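You operate a simulated robot arm through the tools that you are given. There is no shell and no other tool.

The job below is to be done with a simulated robot arm. You get a single attempt, and the scene is never put back.

TASK
Clear the red lamp and back off the white terminal screw, then set the toggle to tighten again.
Fine: press reset, flip the toggle to loosen, run the screw up till it stands proud; stand the tool back.

Only the result counts: the job must be done as asked and must still hold three seconds after the hand-in. Knocking over, shifting, dropping, spilling or breaking anything else fails it.

THE ROBOT
A 7-joint arm with a two-finger parallel gripper, fixed in place. Base frame: the origin is at the foot of the arm, x ahead of it, y to its left, z up. Units: mm, rad, N and s.
With the tool pointing down near the work surface it reaches from about 100 to 660 mm from the base axis. Its first joint turns from -2.897 to 2.897 rad. Payload 3.43 kg.
The TCP is the grasp point between the finger pads, 30 mm short of the fingertips. In the tool frame z runs along the fingers and y along their closing line. The gripper opens to 94 mm. The fingers are 28 mm wide and 10 mm thick; the gripper's body (50 by 96 mm) begins 55 mm behind the TCP.
Orientation is that of the tool frame in the base frame, as [roll, pitch, yaw] about the fixed x, y, z axes, in that order (R = Rz(yaw) Ry(pitch) Rx(roll)). With the fingers straight down and closing along the base's y, the tool's x points along the base's -x, its y along +y and its z along -z.

THE INTERFACE
- The arm moves only by the tool move_arm. Its argument "rows" is a list of rows, each a list of 3 entries, a list of its own where there are three numbers: the shift along the base's x, y, z in units of 150 mm (1.0 is 150 mm), then the turn, a rotation vector about the base's x, y, z in units of 90 degrees (1.0 is 90 degrees), then the closure, from 0 (fully open) to 1 (shut). In form: [[[tx, ty, tz], [ax, ay, az], gripper], ...]. A call has 1 to 20 rows; each row is the pose to reach, as a shift and turn from the pose commanded when the call began. A call with a number of a shift or a turn outside -1 to 1 is refused whole. Each row takes 0.2 s and may step no farther than 50 mm and 0.15 rad from the row before; otherwise, or with a gripper value out of range, the whole call is refused. A pose out of reach is approached as far as the arm can. The call stops where the force on the tool passes 40 N (or 10 N more than at its start, if that is more) or the arm is blocked; 0.2 s more then pass. Each finger travels about 108 mm/s and halts on what it meets, pressing with about 21 N; the grip force reading is that of the motor and also rises with nothing between the fingers. The clock runs only during rows and for 0.2 s after the last one: add rows that repeat a pose to give the fingers time. The reply holds the time, the measured pose of the TCP, the force on the tool along the base axes, the opening and the grip force, in the units named above and with some noise, with the torque about the TCP (base axes, N m) and any sound that the robot's microphone picked up.
- Cameras (640 x 400 px; columns grow to the right, rows downward): "scene" is fixed at [226.2, -501.1, 1734.2]; the picture's right is [0.89, -0.45, 0.00], its down [-0.27, -0.54, -0.79] and it looks along [0.36, 0.71, -0.61] (base axes); focal length 330 px, centre (320, 200). "wrist" rides on the gripper at [76, 14, -102] in the tool frame; the picture's right is [-0.18, 0.98, 0.00], its down [-0.75, -0.14, -0.64] and it looks along [-0.63, -0.12, 0.77] (tool axes); focal length 243 px, centre (320, 200). There is no depth. A picture from a camera that has moved, and an enlarged one, comes with that camera's place and axes in the base frame and with its lens. The place of the scene camera against the robot may be out by one fixed shift of up to 12 mm in any direction.
- camera(camera): a new picture of that camera. No time passes.
- lift_body(by): slides the trunk up (or, below 0, down) by that many mm; the arm rides with it, the base frame stays. It gives what a move gives, with no picture.
- close_up(camera, box): a new picture of the part [left, top, right, bottom] of that camera's present view, enlarged. No time passes.
- job_done(): hands the job in; it is judged then, once.

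Places have to be worked out from the pictures, the camera data and where the tool is seen. Open the gripper and draw the arm clear of the work before you hand the job in, unless the task says otherwise.

The tools are called after ">>>" as name(argument=value, ...) on one line, values as JSON. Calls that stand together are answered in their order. move_arm: Moves the arm, as the interface text tells. Its arguments: {"type":"object","properties":{"rows":{"type":"array","items":{"type":"array"}}},"required":["rows"]} The other tools are called the same way: lift_body (by) slides the trunk up or down; camera (camera) takes a picture; close_up (camera, box) takes an enlarged picture of a part of a camera's view; job_done () hands the job in.

At the start:

```text
time_s: 0.0
tcp_pos: [489.3, 105.2, 1298.5]
tcp_rot: [-3.139, 0.001, -3.141]
force: [-0.9, -0.6, 1.0]
wrist_torque: [0.05, 0.02, -0.02]
finger_gap: 94.1
gripper_force: 0.0
trunk travel left (down, up): [-425.0, 165.0]
```

scene: 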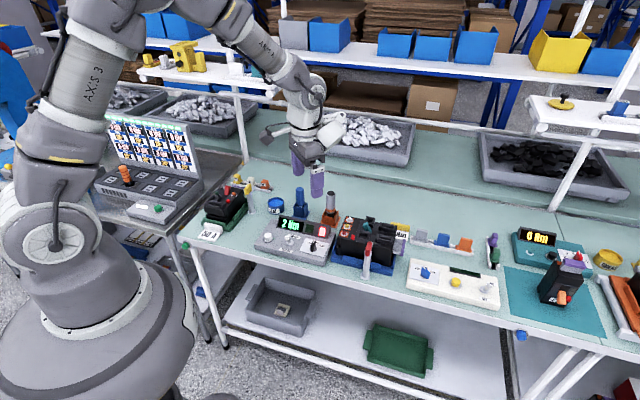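
wrist: 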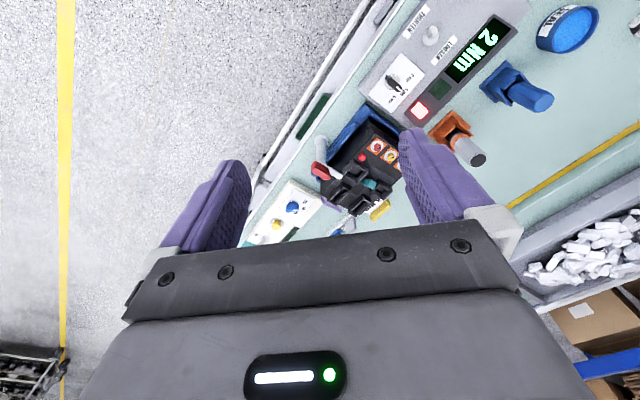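

I begin by looking closely at the bench from the scene camera to identify the controller, the lamp, the toggle, the tool and the screws.

>>> close_up(camera="scene", box=[240, 170, 400, 270])

>>> close_up(camera="scene", box=[390, 220, 640, 340])

>>> close_up(camera="scene", box=[90, 110, 280, 250])

>>> close_up(camera="wrist", box=[230, 0, 640, 250])

```text
4.00 times, centred on (320, 220) of scene
camera zoom: at [226.2, -501.1, 1734.2], right [0.89, -0.45, 0.0], down [-0.27, -0.54, -0.79], along [0.36, 0.71, -0.61], focal length 1318 px, centre (320, 120)
```

zoom: 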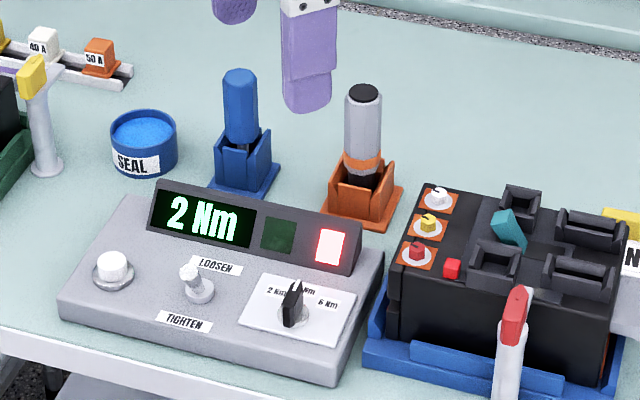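

```text
2.56 times, centred on (515, 280) of scene
camera zoom: at [226.2, -501.1, 1734.2], right [0.89, -0.45, 0.0], down [-0.27, -0.54, -0.79], along [0.36, 0.71, -0.61], focal length 844 px, centre (-179, -5)
```

zoom: 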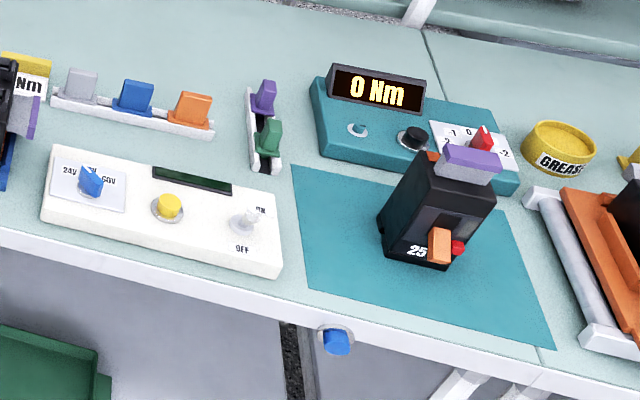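

```text
2.86 times, centred on (185, 180) of scene
camera zoom: at [226.2, -501.1, 1734.2], right [0.89, -0.45, 0.0], down [-0.27, -0.54, -0.79], along [0.36, 0.71, -0.61], focal length 942 px, centre (706, 257)
```

zoom: 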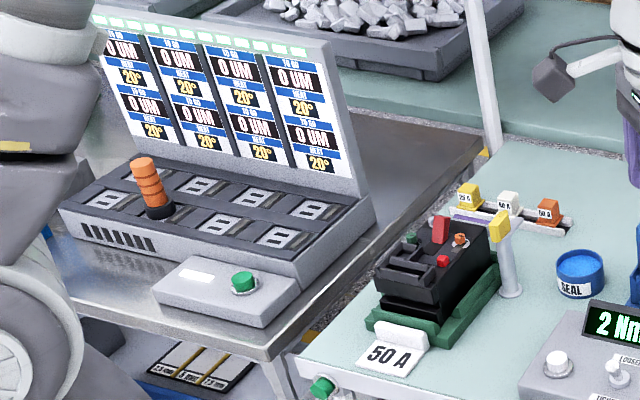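

```text
1.56 times, centred on (435, 125) of wrist
camera zoom: at [411.7, 119.7, 1400.2], right [0.18, 0.98, 0.0], down [0.75, -0.14, 0.64], along [0.63, -0.12, -0.77], focal length 379 px, centre (140, 317)
```

zoom: 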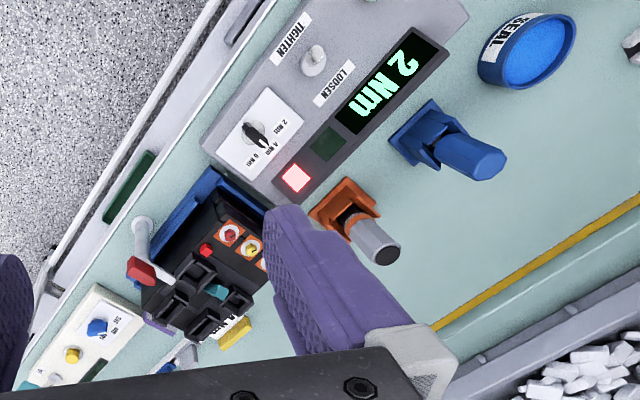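

The controller (white button, LOOSEN/TIGHTEN toggle, 2/4/6 Nm dial, lit red lamp) appears near (485, 285, 940), with a blue tool and a grey/orange tool standing in holders behind it. I move the wrist camera back and to the left to measure these better.

>>> move_arm(rows=[[[-0.2, 0.25, 0], [0, 0, 0], 0], [[-0.4, 0.5, 0], [0, 0, 0], 0], [[-0.6, 0.75, 0], [0, 0, 0], 0], [[-0.8, 1.0, 0], [0, 0, 0], 0], [[-0.8, 1.0, 0], [0, 0, 0], 0]])

>>> camera(camera="wrist")

>>> camera(camera="scene")

```text
time_s: 1.2
tcp_pos: [369.7, 255.4, 1300.9]
tcp_rot: [3.14, 0.0, 3.142]
force: [0.1, 0.1, 0.3]
wrist_torque: [0.02, 0.01, -0.02]
finger_gap: 94.2
gripper_force: 0.1
trunk travel left (down, up): [-425.0, 165.0]
```

```text
taken
camera wrist: at [291.3, 269.1, 1403.1], right [0.18, 0.98, 0.0], down [0.75, -0.14, 0.64], along [0.63, -0.12, -0.77], focal length 243 px, centre (320, 200)
```

wrist: 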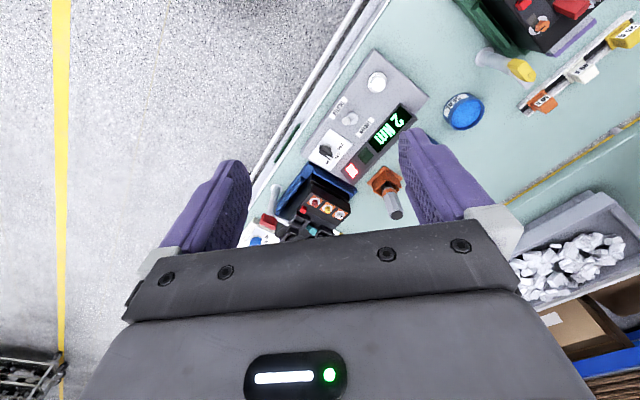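

```text
taken
```

scene: 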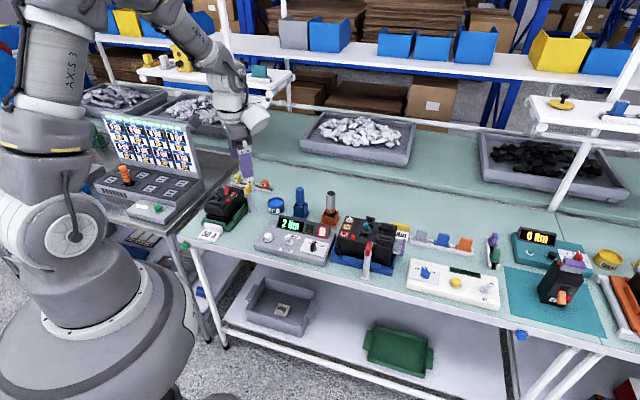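

The wrist view now shows the controller, screw block and orange tool together; I enlarge it for accurate pixel positions.

>>> close_up(camera="wrist", box=[240, 30, 440, 155])

>>> close_up(camera="wrist", box=[240, 140, 440, 265])

```text
3.20 times, centred on (340, 92) of wrist
camera zoom: at [291.3, 269.1, 1403.1], right [0.18, 0.98, 0.0], down [0.75, -0.14, 0.64], along [0.63, -0.12, -0.77], focal length 776 px, centre (256, 544)
```

zoom: 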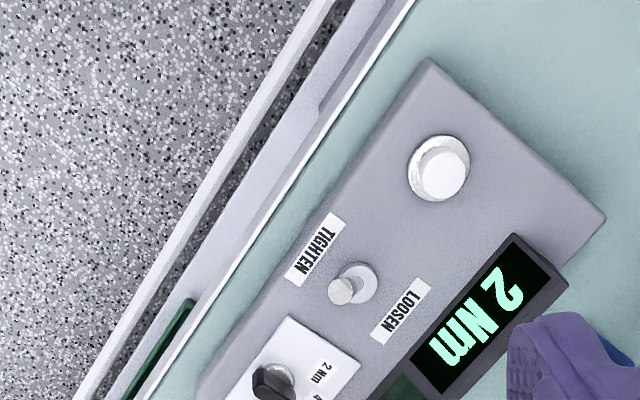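

```text
3.20 times, centred on (340, 202) of wrist
camera zoom: at [291.3, 269.1, 1403.1], right [0.18, 0.98, 0.0], down [0.75, -0.14, 0.64], along [0.63, -0.12, -0.77], focal length 776 px, centre (256, 192)
```

zoom: 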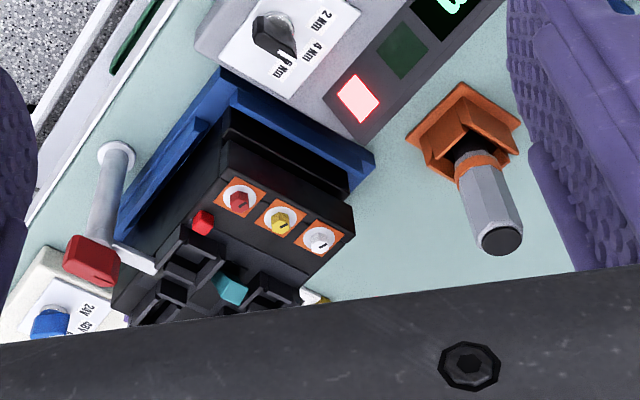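

Triangulated, the toggle is near (498, 287, 910), the reset button near (435, 352), the orange tool's cap near (698, 368, 996) and the white screw near (715, 240). These are far out, so lowering the trunk should give more reach; I lower it by 150 mm (the TCP stays well above everything) and look again.

>>> lift_body(by=-150)

>>> camera(camera="wrist")

>>> camera(camera="scene")

```text
time_s: 3.0
tcp_pos: [367.7, 255.5, 1151.4]
tcp_rot: [3.141, -0.002, -3.14]
force: [-0.1, -1.1, 0.5]
wrist_torque: [0.0, 0.02, 0.01]
finger_gap: 94.1
gripper_force: 0.1
trunk travel left (down, up): [-275.0, 315.0]
```

```text
taken
camera wrist: at [291.0, 269.7, 1253.3], right [0.18, 0.98, 0.0], down [0.75, -0.14, 0.64], along [0.63, -0.12, -0.77], focal length 243 px, centre (320, 200)
```

wrist: 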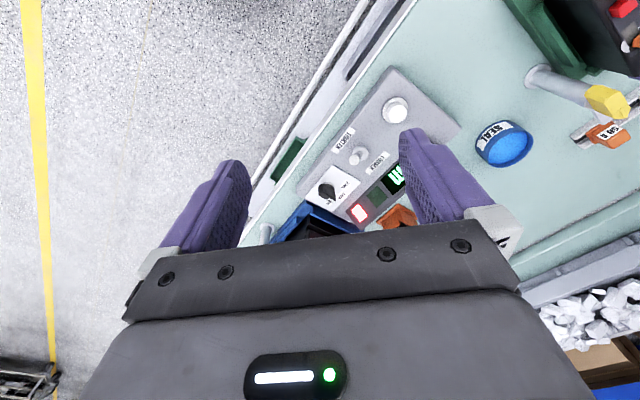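

```text
taken
```

scene: 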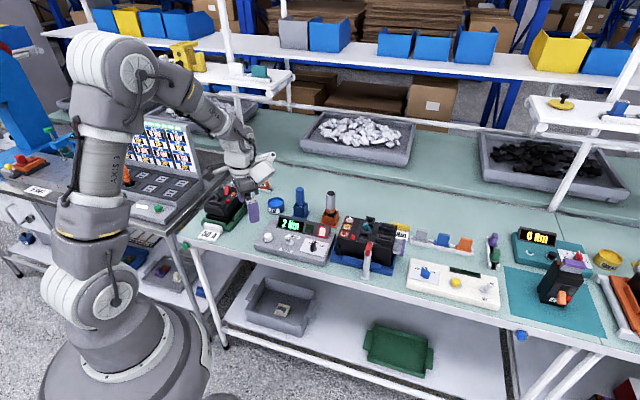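

The trunk is down and the view is closer. I enlarge the controller in both cameras to fix the button and toggle positions.

>>> close_up(camera="wrist", box=[290, 60, 450, 160])

>>> close_up(camera="scene", box=[250, 190, 346, 250])

>>> close_up(camera="scene", box=[316, 180, 412, 240])

```text
4.00 times, centred on (370, 110) of wrist
camera zoom: at [291.0, 269.7, 1253.3], right [0.18, 0.98, 0.0], down [0.75, -0.14, 0.64], along [0.63, -0.12, -0.77], focal length 970 px, centre (120, 560)
```

zoom: 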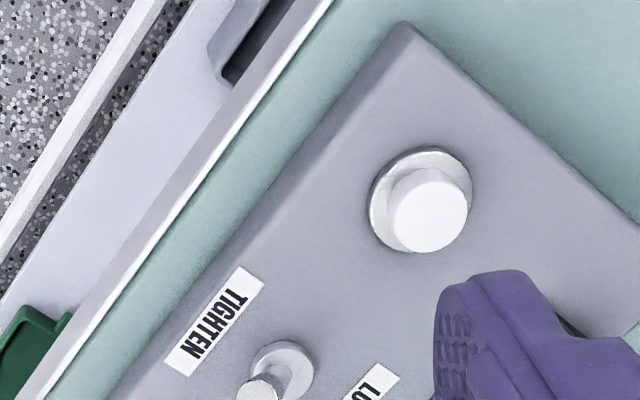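

```text
6.67 times, centred on (298, 220) of scene
camera zoom: at [226.2, -501.1, 1734.2], right [0.89, -0.45, 0.0], down [-0.27, -0.54, -0.79], along [0.36, 0.71, -0.61], focal length 2197 px, centre (467, 67)
```

zoom: 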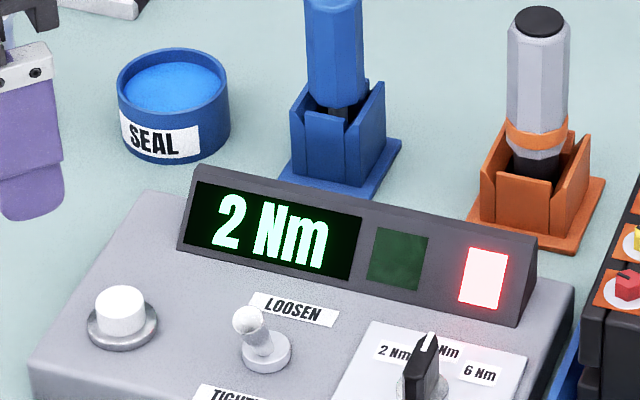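

```text
6.67 times, centred on (364, 210) of scene
camera zoom: at [226.2, -501.1, 1734.2], right [0.89, -0.45, 0.0], down [-0.27, -0.54, -0.79], along [0.36, 0.71, -0.61], focal length 2197 px, centre (27, 133)
```

zoom: 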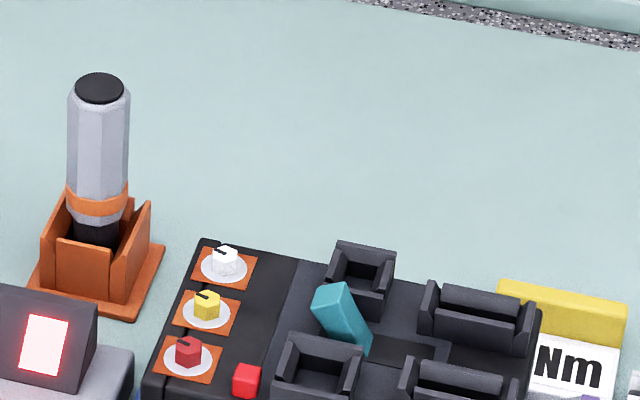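

The button cap comes out at about (431, 351, 920) and the toggle tip about (497, 289, 903), leaning to TIGHTEN. I close the gripper and move above the reset button, stopping well clear to check alignment.

>>> move_arm(rows=[[[0.14, 0.212, 0], [0, 0, 0], 0.3], [[0.28, 0.424, 0], [0, 0, 0], 0.6], [[0.423, 0.637, 0], [0, 0, 0], 1], [[0.423, 0.637, -0.3], [0, 0, 0], 1], [[0.423, 0.637, -0.6], [0, 0, 0], 1], [[0.423, 0.637, -0.9], [0, 0, 0], 1], [[0.423, 0.637, -0.9], [0, 0, 0], 1], [[0.423, 0.637, -0.9], [0, 0, 0], 1]])

>>> camera(camera="wrist")

>>> close_up(camera="scene", box=[200, 150, 360, 250])

```text
time_s: 4.8
tcp_pos: [434.5, 351.6, 1016.2]
tcp_rot: [-3.14, 0.001, -3.138]
force: [-0.3, -0.3, -0.3]
wrist_torque: [0.0, 0.01, -0.01]
finger_gap: 0.0
gripper_force: 21.1
trunk travel left (down, up): [-275.0, 315.0]
```

```text
taken
camera wrist: at [355.3, 365.8, 1118.3], right [0.18, 0.98, 0.0], down [0.75, -0.14, 0.64], along [0.63, -0.12, -0.77], focal length 243 px, centre (320, 200)
```

wrist: 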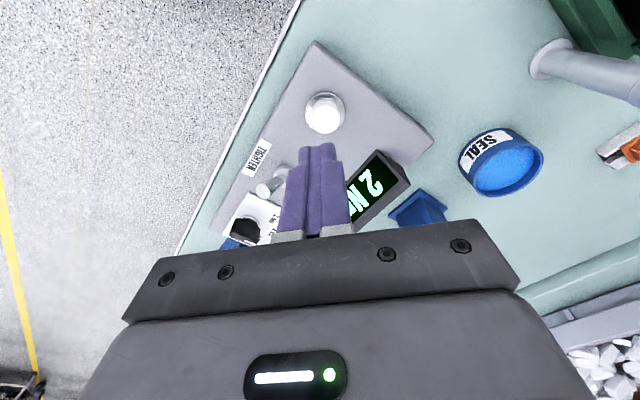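

```text
4.00 times, centred on (280, 200) of scene
camera zoom: at [226.2, -501.1, 1734.2], right [0.89, -0.45, 0.0], down [-0.27, -0.54, -0.79], along [0.36, 0.71, -0.61], focal length 1318 px, centre (480, 200)
```

zoom: 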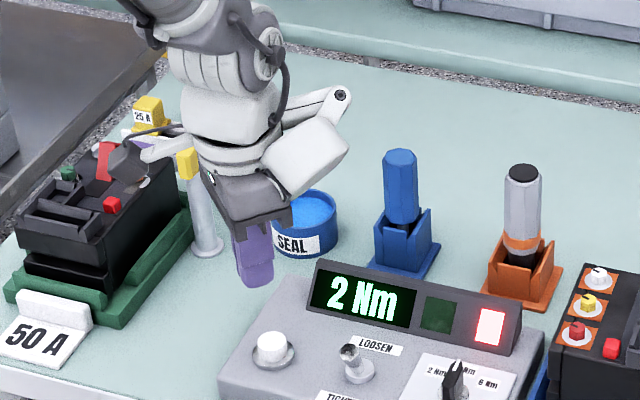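

Alignment is near; I enlarge the wrist view around the button to refine its centre.

>>> close_up(camera="wrist", box=[260, 75, 388, 155])

```text
5.00 times, centred on (324, 115) of wrist
camera zoom: at [355.3, 365.8, 1118.3], right [0.18, 0.98, 0.0], down [0.75, -0.14, 0.64], along [0.63, -0.12, -0.77], focal length 1213 px, centre (300, 625)
```

zoom: 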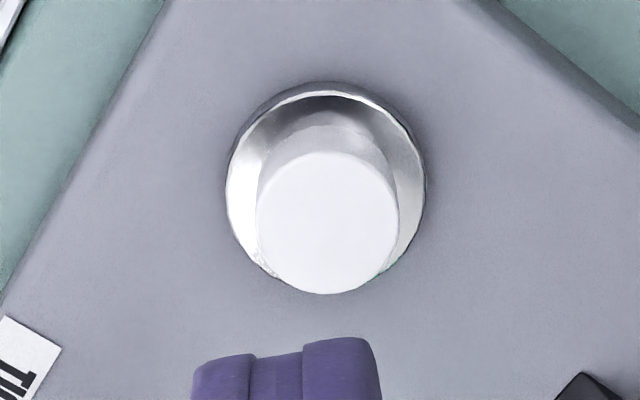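

Button top is about (438, 354.6, 905). I move over it and descend gently in small steps, looking for contact force.

>>> move_arm(rows=[[[0.023, 0.02, -0.25], [0, 0, 0], 1], [[0.023, 0.02, -0.45], [0, 0, 0], 1], [[0.023, 0.02, -0.51], [0, 0, 0], 1], [[0.023, 0.02, -0.53], [0, 0, 0], 1], [[0.023, 0.02, -0.55], [0, 0, 0], 1]])

>>> camera(camera="wrist")

>>> close_up(camera="scene", box=[240, 190, 336, 250])

```text
time_s: 6.0
tcp_pos: [433.4, 354.0, 932.9]
tcp_rot: [-3.141, -0.001, -3.141]
force: [-1.1, 1.0, 4.4]
wrist_torque: [0.04, 0.05, 0.01]
finger_gap: 0.1
gripper_force: 21.4
trunk travel left (down, up): [-275.0, 315.0]
heard: click
```

```text
taken
camera wrist: at [356.3, 368.8, 1035.8], right [0.18, 0.98, 0.0], down [0.75, -0.14, 0.64], along [0.63, -0.12, -0.77], focal length 243 px, centre (320, 200)
```

wrist: 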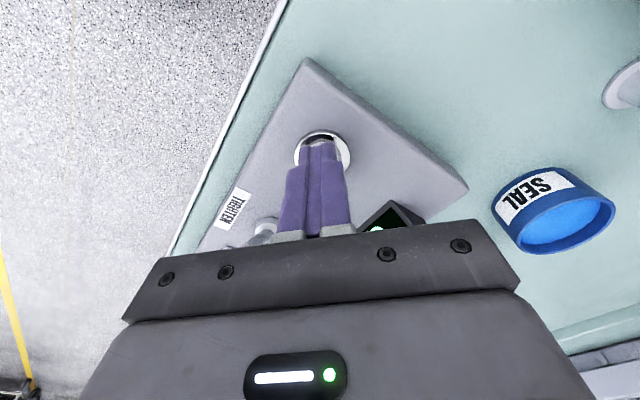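

```text
6.67 times, centred on (288, 220) of scene
camera zoom: at [226.2, -501.1, 1734.2], right [0.89, -0.45, 0.0], down [-0.27, -0.54, -0.79], along [0.36, 0.71, -0.61], focal length 2197 px, centre (533, 67)
```

zoom: 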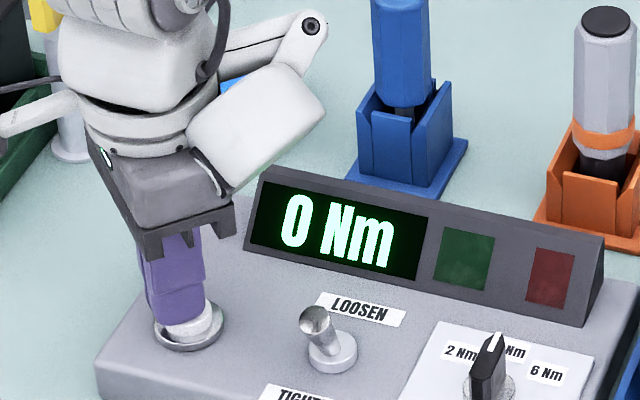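

The click was heard, the display reads 0 Nm and the red lamp is out. I lift off and move to the TIGHTEN side of the toggle, staying high, to look at it.

>>> move_arm(rows=[[[0, 0, 0.2], [0, 0, 0], 1], [[0, 0, 0.5], [0, 0, 0], 1], [[0.15, -0.27, 0.5], [0, 0, 0], 1], [[0.28, -0.55, 0.5], [0, 0, 0], 1], [[0.28, -0.55, 0.5], [0, 0, 0], 1]])

>>> close_up(camera="wrist", box=[240, 60, 440, 185])

>>> close_up(camera="scene", box=[240, 190, 352, 260])

```text
time_s: 7.2
tcp_pos: [478.2, 272.1, 1010.3]
tcp_rot: [-3.142, 0.0, -3.14]
force: [0.0, 0.4, 0.1]
wrist_torque: [-0.02, 0.0, 0.01]
finger_gap: 0.0
gripper_force: 21.5
trunk travel left (down, up): [-275.0, 315.0]
```

```text
3.20 times, centred on (340, 122) of wrist
camera zoom: at [399.8, 286.9, 1112.7], right [0.18, 0.98, 0.0], down [0.75, -0.14, 0.64], along [0.63, -0.12, -0.77], focal length 776 px, centre (256, 448)
```

zoom: 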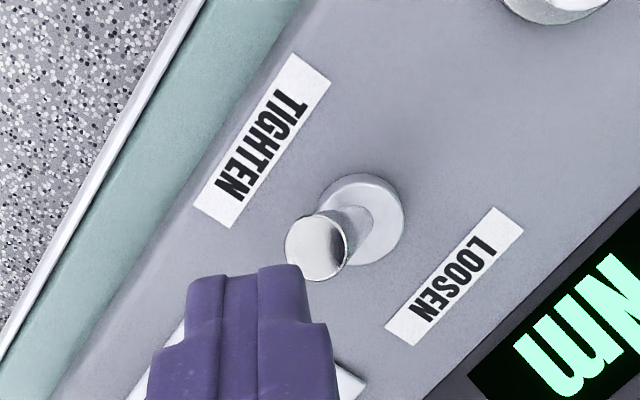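

```text
5.71 times, centred on (296, 225) of scene
camera zoom: at [226.2, -501.1, 1734.2], right [0.89, -0.45, 0.0], down [-0.27, -0.54, -0.79], along [0.36, 0.71, -0.61], focal length 1883 px, centre (457, 57)
```

zoom: 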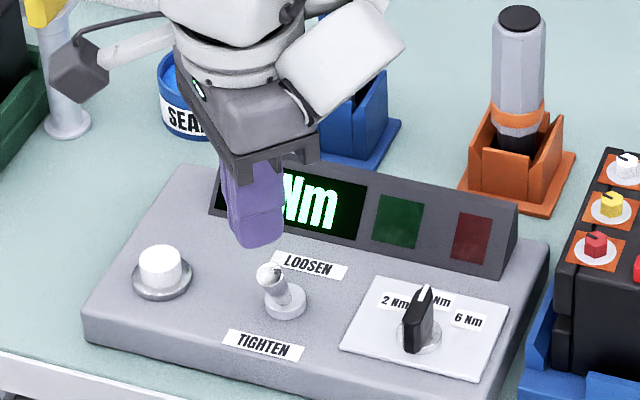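

The labels show the LOOSEN–TIGHTEN line runs along (0.71, 0.71); the lever base is near (502, 300) and its tip near (487, 284.5, ~930). I turn the gripper -45° about z so its flat face looks along that line, and stand off on the TIGHTEN side.

>>> move_arm(rows=[[[-0.02, -0.015, 0], [0, 0, -0.085], 1], [[-0.05, -0.03, 0], [0, 0, -0.17], 1], [[-0.08, -0.05, 0], [0, 0, -0.255], 1], [[-0.1, -0.07, 0], [0, 0, -0.34], 1], [[-0.12, -0.09, 0], [0, 0, -0.425], 1], [[-0.12, -0.09, 0], [0, 0, -0.5], 1], [[-0.12, -0.09, 0], [0, 0, -0.5], 1]])

>>> camera(camera="wrist")

>>> close_up(camera="scene", box=[240, 180, 352, 250])

```text
time_s: 8.8
tcp_pos: [460.2, 258.7, 1009.2]
tcp_rot: [-3.141, 0.0, 2.354]
force: [0.0, -0.1, 0.0]
wrist_torque: [-0.01, -0.01, 0.05]
finger_gap: 0.1
gripper_force: 20.9
trunk travel left (down, up): [-275.0, 315.0]
```

```text
taken
camera wrist: at [414.5, 322.4, 1110.6], right [0.83, 0.56, 0.0], down [0.43, -0.63, 0.64], along [0.36, -0.53, -0.77], focal length 243 px, centre (320, 200)
```

wrist: 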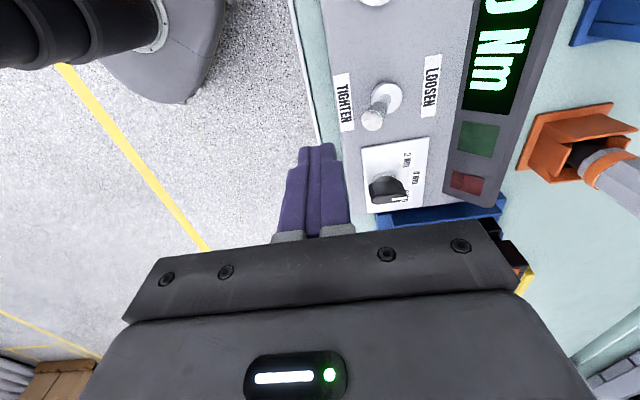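

```text
5.71 times, centred on (296, 215) of scene
camera zoom: at [226.2, -501.1, 1734.2], right [0.89, -0.45, 0.0], down [-0.27, -0.54, -0.79], along [0.36, 0.71, -0.61], focal length 1883 px, centre (457, 114)
```

zoom: 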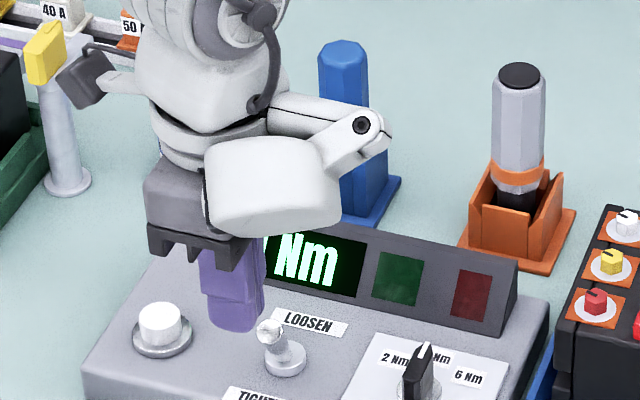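

The new view triangulates the lever base to (501, 299, 888) and its tip to (492, 285, 921). I descend on the TIGHTEN side to fingertip height about 905 and check before pushing.

>>> move_arm(rows=[[[0.04, 0.04, -0.15], [0, 0, 0], 1], [[0.075, 0.072, -0.3], [0, 0, 0], 1], [[0.075, 0.072, -0.42], [0, 0, 0], 1], [[0.075, 0.072, -0.495], [0, 0, 0], 1], [[0.075, 0.072, -0.495], [0, 0, 0], 1]])

>>> camera(camera="wrist")

>>> close_up(camera="scene", box=[240, 190, 352, 260])

```text
time_s: 9.9
tcp_pos: [469.4, 268.2, 936.0]
tcp_rot: [-3.141, 0.0, 2.356]
force: [-0.9, 1.0, -0.1]
wrist_torque: [0.0, -0.01, 0.0]
finger_gap: 0.3
gripper_force: 21.2
trunk travel left (down, up): [-275.0, 315.0]
```

```text
taken
camera wrist: at [424.9, 332.5, 1037.0], right [0.82, 0.57, 0.0], down [0.43, -0.63, 0.64], along [0.36, -0.53, -0.77], focal length 243 px, centre (320, 200)
```

wrist: 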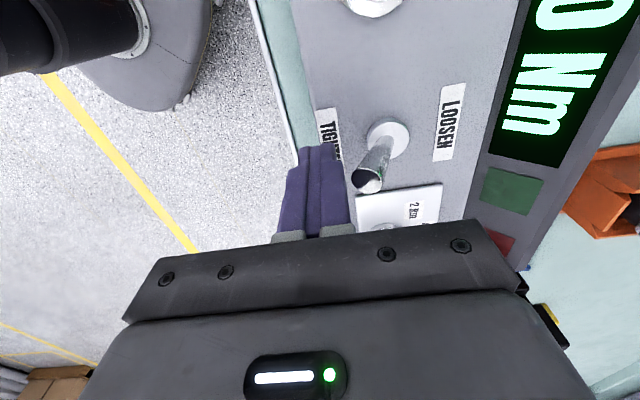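

```text
5.71 times, centred on (296, 225) of scene
camera zoom: at [226.2, -501.1, 1734.2], right [0.89, -0.45, 0.0], down [-0.27, -0.54, -0.79], along [0.36, 0.71, -0.61], focal length 1883 px, centre (457, 57)
```

zoom: 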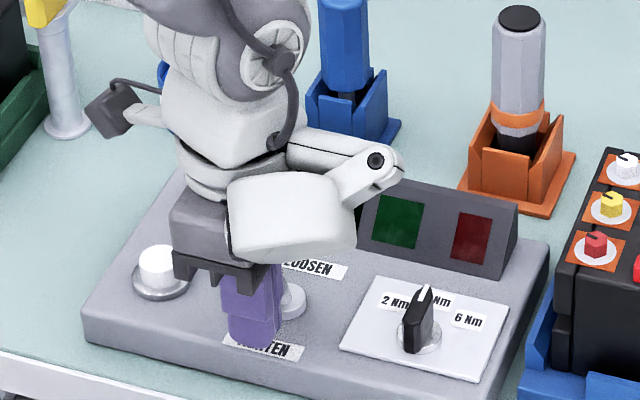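

The fingertips are level with the lever, about 44 mm on the TIGHTEN side and laterally centred. I push toward LOOSEN in small steps.

>>> move_arm(rows=[[[0.05, 0.05, 0], [0, 0, 0], 1], [[0.08, 0.08, 0], [0, 0, 0], 1], [[0.1, 0.1, 0], [0, 0, 0], 1], [[0.12, 0.12, 0], [0, 0, 0], 1], [[0.14, 0.14, 0], [0, 0, 0], 1], [[0.155, 0.155, 0], [0, 0, 0], 1], [[0.17, 0.17, 0], [0, 0, 0], 1], [[0.18, 0.18, 0], [0, 0, 0], 1]])

>>> camera(camera="wrist")

```text
time_s: 10.7
tcp_pos: [483.3, 281.5, 939.7]
tcp_rot: [3.134, 0.002, 2.355]
force: [-6.2, -4.4, 29.3]
wrist_torque: [0.27, -0.29, 0.04]
finger_gap: 0.1
gripper_force: 21.1
trunk travel left (down, up): [-275.0, 315.0]
stopped in row 3: the force on the tool passed its limit at 43 N (the readings are from after the stop); the commanded pose is now the measured one
```

```text
taken
camera wrist: at [438.2, 345.5, 1041.3], right [0.83, 0.56, 0.01], down [0.43, -0.64, 0.64], along [0.37, -0.53, -0.77], focal length 243 px, centre (320, 200)
```

wrist: 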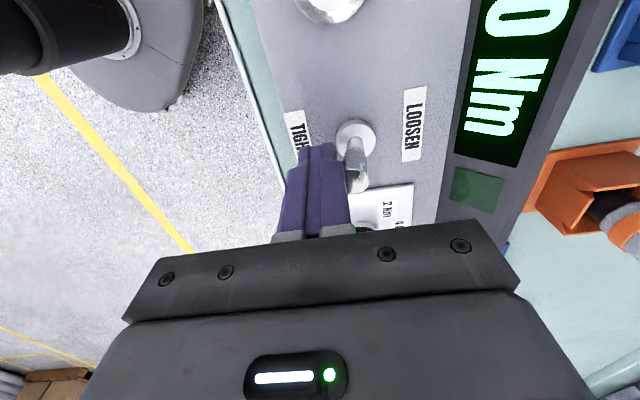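

The stop shows a mostly vertical force (29 N up), so the fingertips are riding on the lever's end face; its tip is lower than I figured. I back off 22 mm, go about 9 mm lower, and look.

>>> move_arm(rows=[[[0, 0, 0.04], [0, 0, 0], 1], [[-0.06, -0.06, 0.04], [0, 0, 0], 1], [[-0.11, -0.11, 0.04], [0, 0, 0], 1], [[-0.11, -0.11, 0], [0, 0, 0], 1], [[-0.11, -0.11, 0], [0, 0, 0], 1]])

>>> close_up(camera="wrist", box=[270, 80, 430, 180])

>>> close_up(camera="scene", box=[250, 200, 330, 250])

```text
time_s: 11.9
tcp_pos: [468.0, 266.4, 936.0]
tcp_rot: [3.14, 0.0, 2.357]
force: [0.0, -0.9, 0.1]
wrist_torque: [0.0, 0.0, 0.0]
finger_gap: 0.0
gripper_force: 20.8
trunk travel left (down, up): [-275.0, 315.0]
```

```text
4.00 times, centred on (350, 130) of wrist
camera zoom: at [423.4, 329.4, 1038.4], right [0.83, 0.56, 0.0], down [0.43, -0.63, 0.64], along [0.36, -0.53, -0.77], focal length 970 px, centre (200, 480)
```

zoom: 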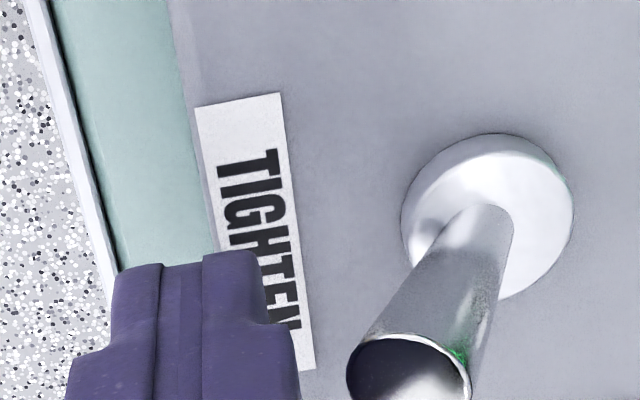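

```text
8.00 times, centred on (290, 225) of scene
camera zoom: at [226.2, -501.1, 1734.2], right [0.89, -0.45, 0.0], down [-0.27, -0.54, -0.79], along [0.36, 0.71, -0.61], focal length 2636 px, centre (560, 0)
```

zoom: 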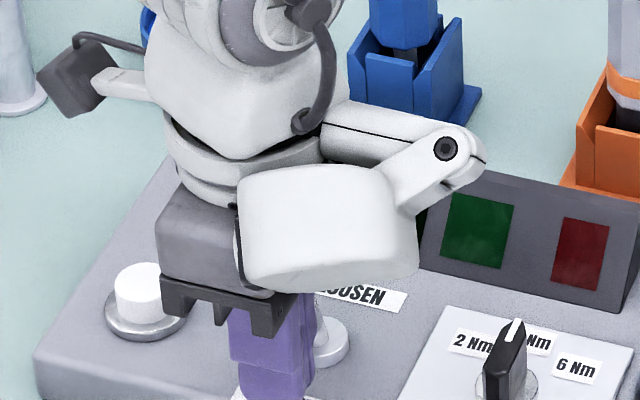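

The lever tip re-triangulates to z ≈ 925, so the fingers did reach beside it, but the step higher on the finger's outer face probably pressed down on the lever end. I raise the fingertips to about 915 so only the slim tip part meets the lever, and push again.

>>> move_arm(rows=[[[0, 0, 0.06], [0, 0, 0], 1], [[0.05, 0.05, 0.06], [0, 0, 0], 1], [[0.08, 0.08, 0.06], [0, 0, 0], 1], [[0.1, 0.1, 0.06], [0, 0, 0], 1], [[0.12, 0.12, 0.06], [0, 0, 0], 1], [[0.14, 0.14, 0.06], [0, 0, 0], 1], [[0.155, 0.155, 0.06], [0, 0, 0], 1], [[0.17, 0.17, 0.06], [0, 0, 0], 1], [[0.185, 0.185, 0.06], [0, 0, 0], 1]])

>>> camera(camera="wrist")

```text
time_s: 13.9
tcp_pos: [495.5, 292.7, 944.7]
tcp_rot: [3.141, -0.001, 2.356]
force: [-0.1, -0.6, 0.5]
wrist_torque: [-0.02, -0.04, 0.04]
finger_gap: 0.1
gripper_force: 21.4
trunk travel left (down, up): [-275.0, 315.0]
```

```text
taken
camera wrist: at [450.5, 357.4, 1046.7], right [0.83, 0.56, 0.0], down [0.43, -0.63, 0.64], along [0.36, -0.53, -0.77], focal length 243 px, centre (320, 200)
```

wrist: 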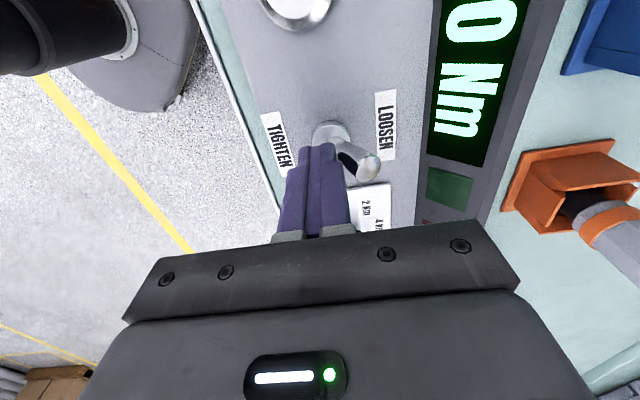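

The lever now leans to LOOSEN with no residual force. I lift straight up and confirm from the scene camera.

>>> move_arm(rows=[[[0, 0, 0.15], [0, 0, 0], 1], [[0, 0, 0.4], [0, 0, 0], 1], [[0, 0, 0.7], [0, 0, 0], 1], [[0, 0, 1.0], [0, 0, 0], 1], [[0, 0, 1.0], [0, 0, 0], 1]])

>>> close_up(camera="scene", box=[240, 180, 352, 250])

>>> camera(camera="wrist")

>>> camera(camera="scene")

```text
time_s: 15.1
tcp_pos: [496.2, 292.7, 1095.1]
tcp_rot: [3.141, 0.0, 2.357]
force: [-0.7, -0.1, 0.9]
wrist_torque: [0.01, 0.02, 0.02]
finger_gap: 0.3
gripper_force: 21.2
trunk travel left (down, up): [-275.0, 315.0]
```

```text
5.71 times, centred on (296, 215) of scene
camera zoom: at [226.2, -501.1, 1734.2], right [0.89, -0.45, 0.0], down [-0.27, -0.54, -0.79], along [0.36, 0.71, -0.61], focal length 1883 px, centre (457, 114)
```

zoom: 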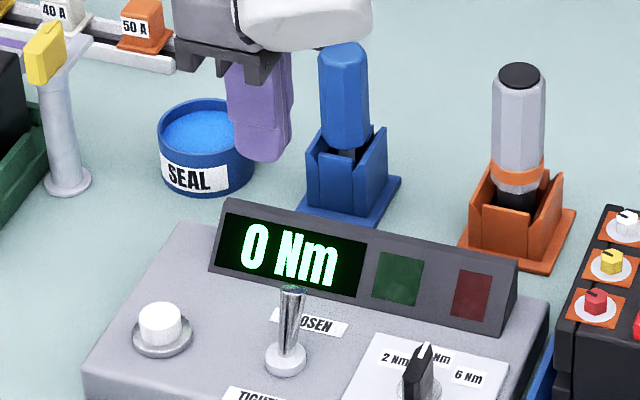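

```text
taken
camera wrist: at [450.5, 356.4, 1197.6], right [0.83, 0.56, 0.0], down [0.43, -0.63, 0.64], along [0.36, -0.53, -0.77], focal length 243 px, centre (320, 200)
```

wrist: 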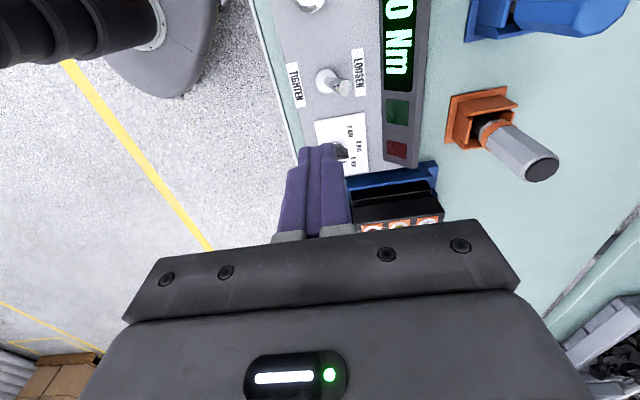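

```text
taken
```

scene: 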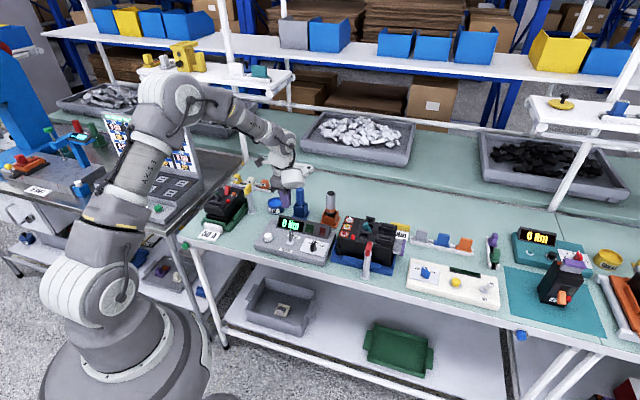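

The toggle now leans to LOOSEN. Next I compare the two tools and the screws closely to choose the right tool.

>>> close_up(camera="wrist", box=[420, 60, 580, 160])

>>> close_up(camera="wrist", box=[460, 0, 640, 60])

>>> close_up(camera="scene", box=[288, 185, 352, 225])

>>> close_up(camera="scene", box=[336, 210, 416, 260])

```text
4.00 times, centred on (500, 110) of wrist
camera zoom: at [450.5, 356.4, 1197.6], right [0.83, 0.56, 0.0], down [0.43, -0.63, 0.64], along [0.36, -0.53, -0.77], focal length 970 px, centre (-400, 560)
```

zoom: 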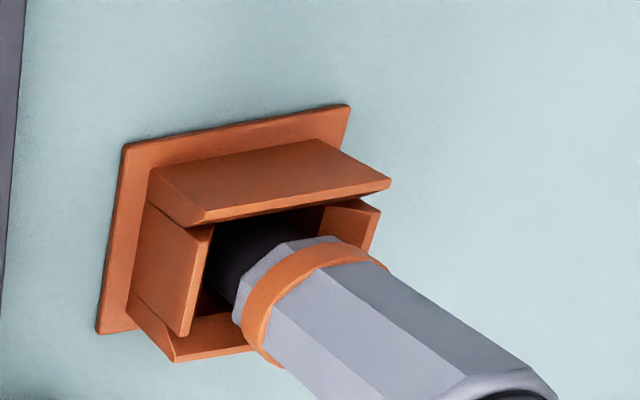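

```text
3.56 times, centred on (550, 30) of wrist
camera zoom: at [450.5, 356.4, 1197.6], right [0.83, 0.56, 0.0], down [0.43, -0.63, 0.64], along [0.36, -0.53, -0.77], focal length 863 px, centre (-498, 804)
```

zoom: 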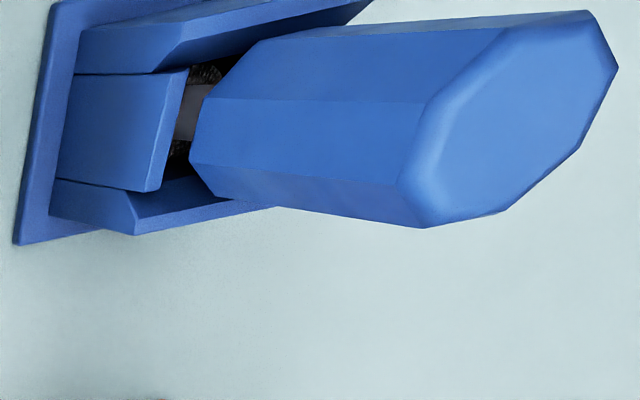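

```text
10.00 times, centred on (320, 205) of scene
camera zoom: at [226.2, -501.1, 1734.2], right [0.89, -0.45, 0.0], down [-0.27, -0.54, -0.79], along [0.36, 0.71, -0.61], focal length 3295 px, centre (320, 150)
```

zoom: 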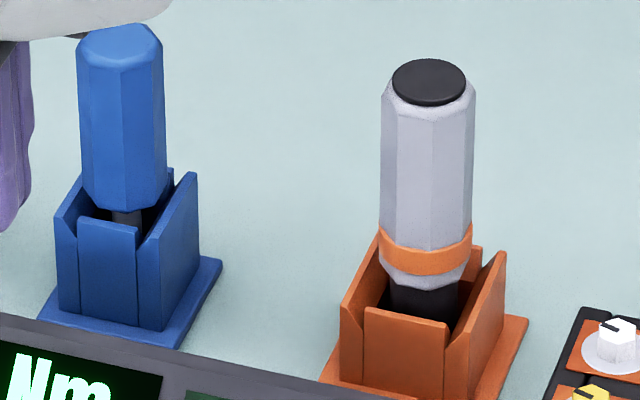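

```text
8.00 times, centred on (376, 235) of scene
camera zoom: at [226.2, -501.1, 1734.2], right [0.89, -0.45, 0.0], down [-0.27, -0.54, -0.79], along [0.36, 0.71, -0.61], focal length 2636 px, centre (-128, -80)
```

zoom: 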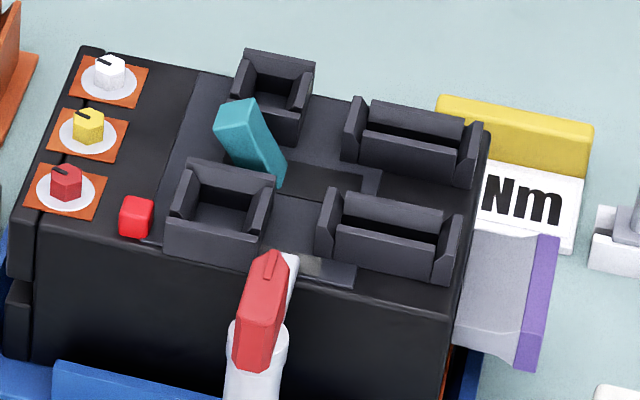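

The blue tool has a thin shaft and bristles (a brush for the SEAL pot); the grey tool with orange band and thick socket nose matches the orange terminal tiles, so it is the driver. Its axis is about (699.5, 371), cap at z ≈ 995; I open the gripper and fly there at height to test the reach.

>>> move_arm(rows=[[[0.25, 0.1, 0], [0, 0, 0], 0.5], [[0.5, 0.2, 0], [0, 0, 0], 0.2], [[0.75, 0.3, 0], [0, 0, 0], 0], [[1.0, 0.4, 0], [0, 0, 0], 0], [[1.0, 0.4, 0], [0, 0, 0], 0]])

>>> camera(camera="wrist")

>>> camera(camera="scene")

```text
time_s: 16.3
tcp_pos: [638.6, 348.9, 1093.2]
tcp_rot: [3.14, 0.0, 2.358]
force: [-1.5, 0.0, 0.3]
wrist_torque: [0.01, 0.02, -0.01]
finger_gap: 94.2
gripper_force: 0.0
out of reach, approached as far as the arm can: row 4, 5
trunk travel left (down, up): [-275.0, 315.0]
```

```text
taken
camera wrist: at [593.5, 412.8, 1195.1], right [0.83, 0.56, 0.0], down [0.43, -0.63, 0.64], along [0.36, -0.53, -0.77], focal length 243 px, centre (320, 200)
```

wrist: 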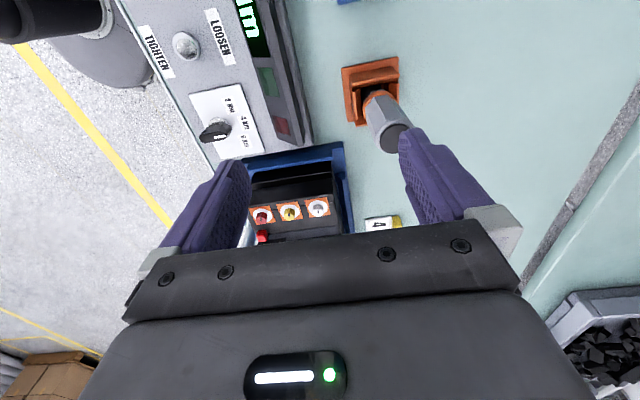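

```text
taken
```

scene: 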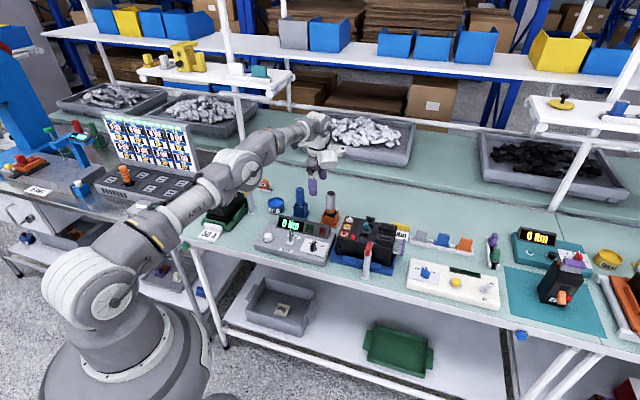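

The vertical-tool reach ends at about 728 mm radius, so for the driver (792 mm) I must tilt the gripper outward about 25°. I first pull back a little and yaw +90° so the fingers close along the table's long axis (matching the octagon flats and letting me tilt about the closing line).

>>> move_arm(rows=[[[-0.15, -0.08, 0], [0, 0, 0], 0], [[-0.3, -0.15, 0], [0, 0, 0.09], 0], [[-0.3, -0.15, 0], [0, 0, 0.18], 0], [[-0.3, -0.15, 0], [0, 0, 0.27], 0], [[-0.3, -0.15, 0], [0, 0, 0.36], 0], [[-0.3, -0.15, 0], [0, 0, 0.45], 0], [[-0.3, -0.15, 0], [0, 0, 0.54], 0], [[-0.3, -0.15, 0], [0, 0, 0.63], 0], [[-0.3, -0.15, 0], [0, 0, 0.72], 0], [[-0.3, -0.15, 0], [0, 0, 0.81], 0], [[-0.3, -0.15, 0], [0, 0, 0.9], 0], [[-0.3, -0.15, 0], [0, 0, 0.99], 0], [[-0.3, -0.15, 0], [0, 0, 1.0], 0], [[-0.3, -0.15, 0], [0, 0, 1.0], 0]])

>>> close_up(camera="scene", box=[316, 185, 348, 205])

>>> camera(camera="wrist")

```text
time_s: 19.3
tcp_pos: [595.1, 326.2, 1095.3]
tcp_rot: [3.137, -0.001, -2.354]
force: [-0.3, -0.5, -0.6]
wrist_torque: [0.0, 0.03, -0.02]
finger_gap: 94.0
gripper_force: 0.1
trunk travel left (down, up): [-275.0, 315.0]
```

```text
16.00 times, centred on (332, 195) of scene
camera zoom: at [226.2, -501.1, 1734.2], right [0.89, -0.45, 0.0], down [-0.27, -0.54, -0.79], along [0.36, 0.71, -0.61], focal length 5273 px, centre (128, 280)
```

zoom: 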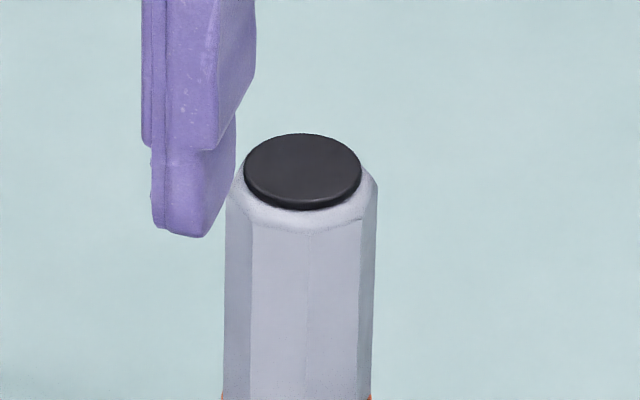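

```text
taken
camera wrist: at [529.4, 282.9, 1196.7], right [-0.57, 0.82, 0.0], down [0.63, 0.43, 0.64], along [0.53, 0.36, -0.77], focal length 243 px, centre (320, 200)
```

wrist: 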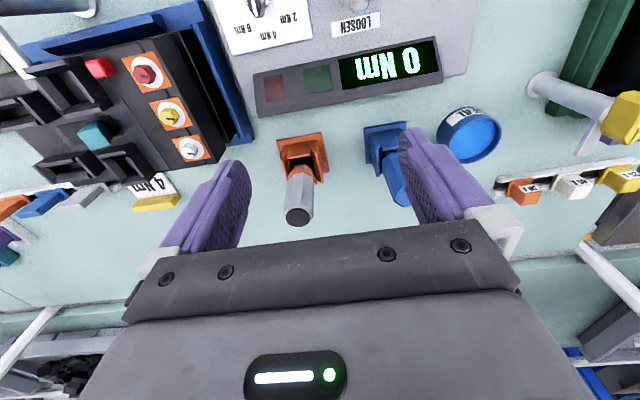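

The scene close-up confirms an octagonal body with flats at multiples of 45°, matching the present closing line. I now tilt 30° outward and move above the driver, fingertips still about 45 mm above its cap.

>>> move_arm(rows=[[[0.05, 0.02, 0], [0.059, -0.059, 0], 0], [[0.1, 0.04, 0], [0.118, -0.118, 0], 0], [[0.2, 0.08, 0], [0.177, -0.177, 0], 0], [[0.35, 0.14, 0], [0.2357, -0.2357, 0], 0], [[0.55, 0.22, -0.05], [0.2357, -0.2357, 0], 0], [[0.696, 0.299, -0.133], [0.2357, -0.2357, 0], 0], [[0.696, 0.299, -0.133], [0.2357, -0.2357, 0], 0]])

>>> camera(camera="wrist")

>>> close_up(camera="scene", box=[272, 130, 400, 210])

```text
time_s: 20.9
tcp_pos: [698.3, 372.5, 1074.6]
tcp_rot: [3.138, 0.523, -2.354]
force: [-0.4, 1.1, 0.6]
wrist_torque: [0.02, -0.03, -0.05]
finger_gap: 94.1
gripper_force: 0.1
trunk travel left (down, up): [-275.0, 315.0]
```

```text
taken
camera wrist: at [604.2, 298.7, 1124.3], right [-0.58, 0.81, 0.09], down [0.34, 0.13, 0.93], along [0.74, 0.58, -0.35], focal length 243 px, centre (320, 200)
```

wrist: 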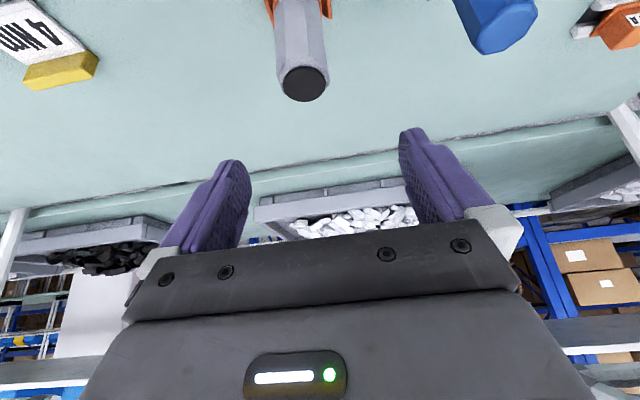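

```text
5.00 times, centred on (336, 170) of scene
camera zoom: at [226.2, -501.1, 1734.2], right [0.89, -0.45, 0.0], down [-0.27, -0.54, -0.79], along [0.36, 0.71, -0.61], focal length 1648 px, centre (240, 350)
```

zoom: 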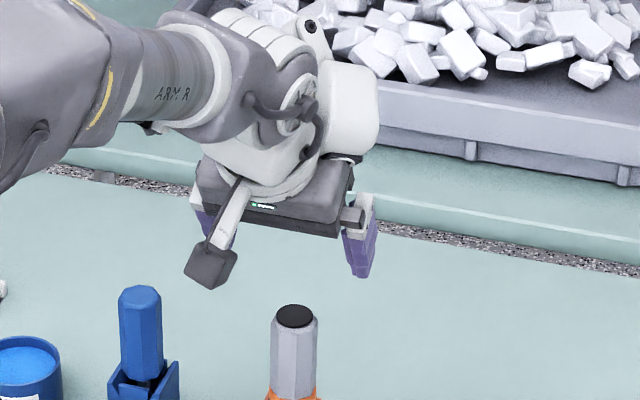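

Reach is fine. The cap now triangulates to (702, 372, 995); I descend to TCP z ≈ 955 with fingers open around the body and check before closing.

>>> move_arm(rows=[[[0.025, 0, -0.2], [0, 0, 0], 0], [[0.025, 0, -0.4], [0, 0, 0], 0], [[0.025, 0, -0.6], [0, 0, 0], 0], [[0.025, 0, -0.72], [0, 0, 0], 0], [[0.025, 0, -0.797], [0, 0, 0], 0], [[0.025, 0, -0.797], [0, 0, 0], 0]])

>>> camera(camera="wrist")

>>> close_up(camera="scene", box=[272, 150, 400, 230])

```text
time_s: 22.3
tcp_pos: [702.0, 371.6, 953.7]
tcp_rot: [3.139, 0.524, -2.357]
force: [0.1, -0.3, 0.4]
wrist_torque: [0.06, 0.01, 0.02]
finger_gap: 94.3
gripper_force: 0.0
trunk travel left (down, up): [-275.0, 315.0]
```

```text
taken
camera wrist: at [608.1, 298.1, 1004.7], right [-0.58, 0.81, 0.09], down [0.34, 0.13, 0.93], along [0.74, 0.58, -0.35], focal length 243 px, centre (320, 200)
```

wrist: 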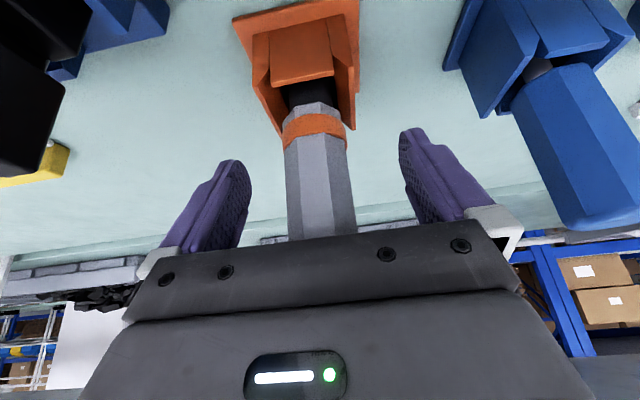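

```text
5.00 times, centred on (336, 190) of scene
camera zoom: at [226.2, -501.1, 1734.2], right [0.89, -0.45, 0.0], down [-0.27, -0.54, -0.79], along [0.36, 0.71, -0.61], focal length 1648 px, centre (240, 250)
```

zoom: 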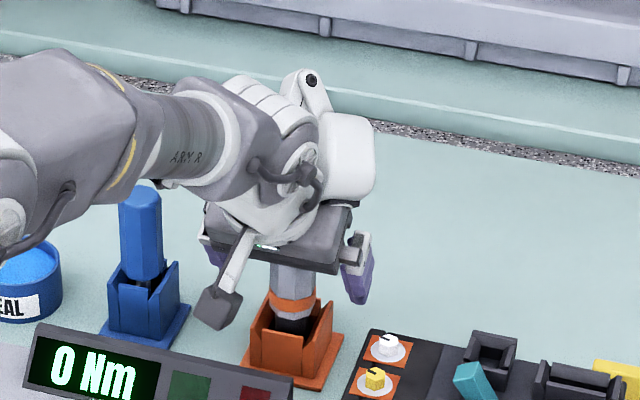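

The body is centred between the pads with the fingertips above the orange band. I close the gripper.

>>> move_arm(rows=[[[0, 0, 0], [0, 0, 0], 0.4], [[0, 0, 0], [0, 0, 0], 0.7], [[0, 0, 0], [0, 0, 0], 1], [[0, 0, 0], [0, 0, 0], 1], [[0, 0, 0], [0, 0, 0], 1]])

>>> camera(camera="wrist")

```text
time_s: 23.5
tcp_pos: [702.2, 371.2, 954.9]
tcp_rot: [3.136, 0.525, -2.358]
force: [-0.3, -0.2, -0.6]
wrist_torque: [0.01, -0.03, -0.02]
finger_gap: 37.2
gripper_force: 21.1
trunk travel left (down, up): [-275.0, 315.0]
```

```text
taken
camera wrist: at [608.2, 298.0, 1004.9], right [-0.58, 0.81, 0.09], down [0.34, 0.13, 0.93], along [0.74, 0.58, -0.35], focal length 243 px, centre (320, 200)
```

wrist: 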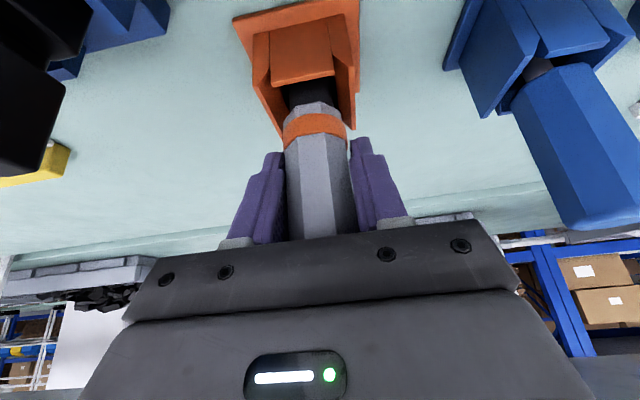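

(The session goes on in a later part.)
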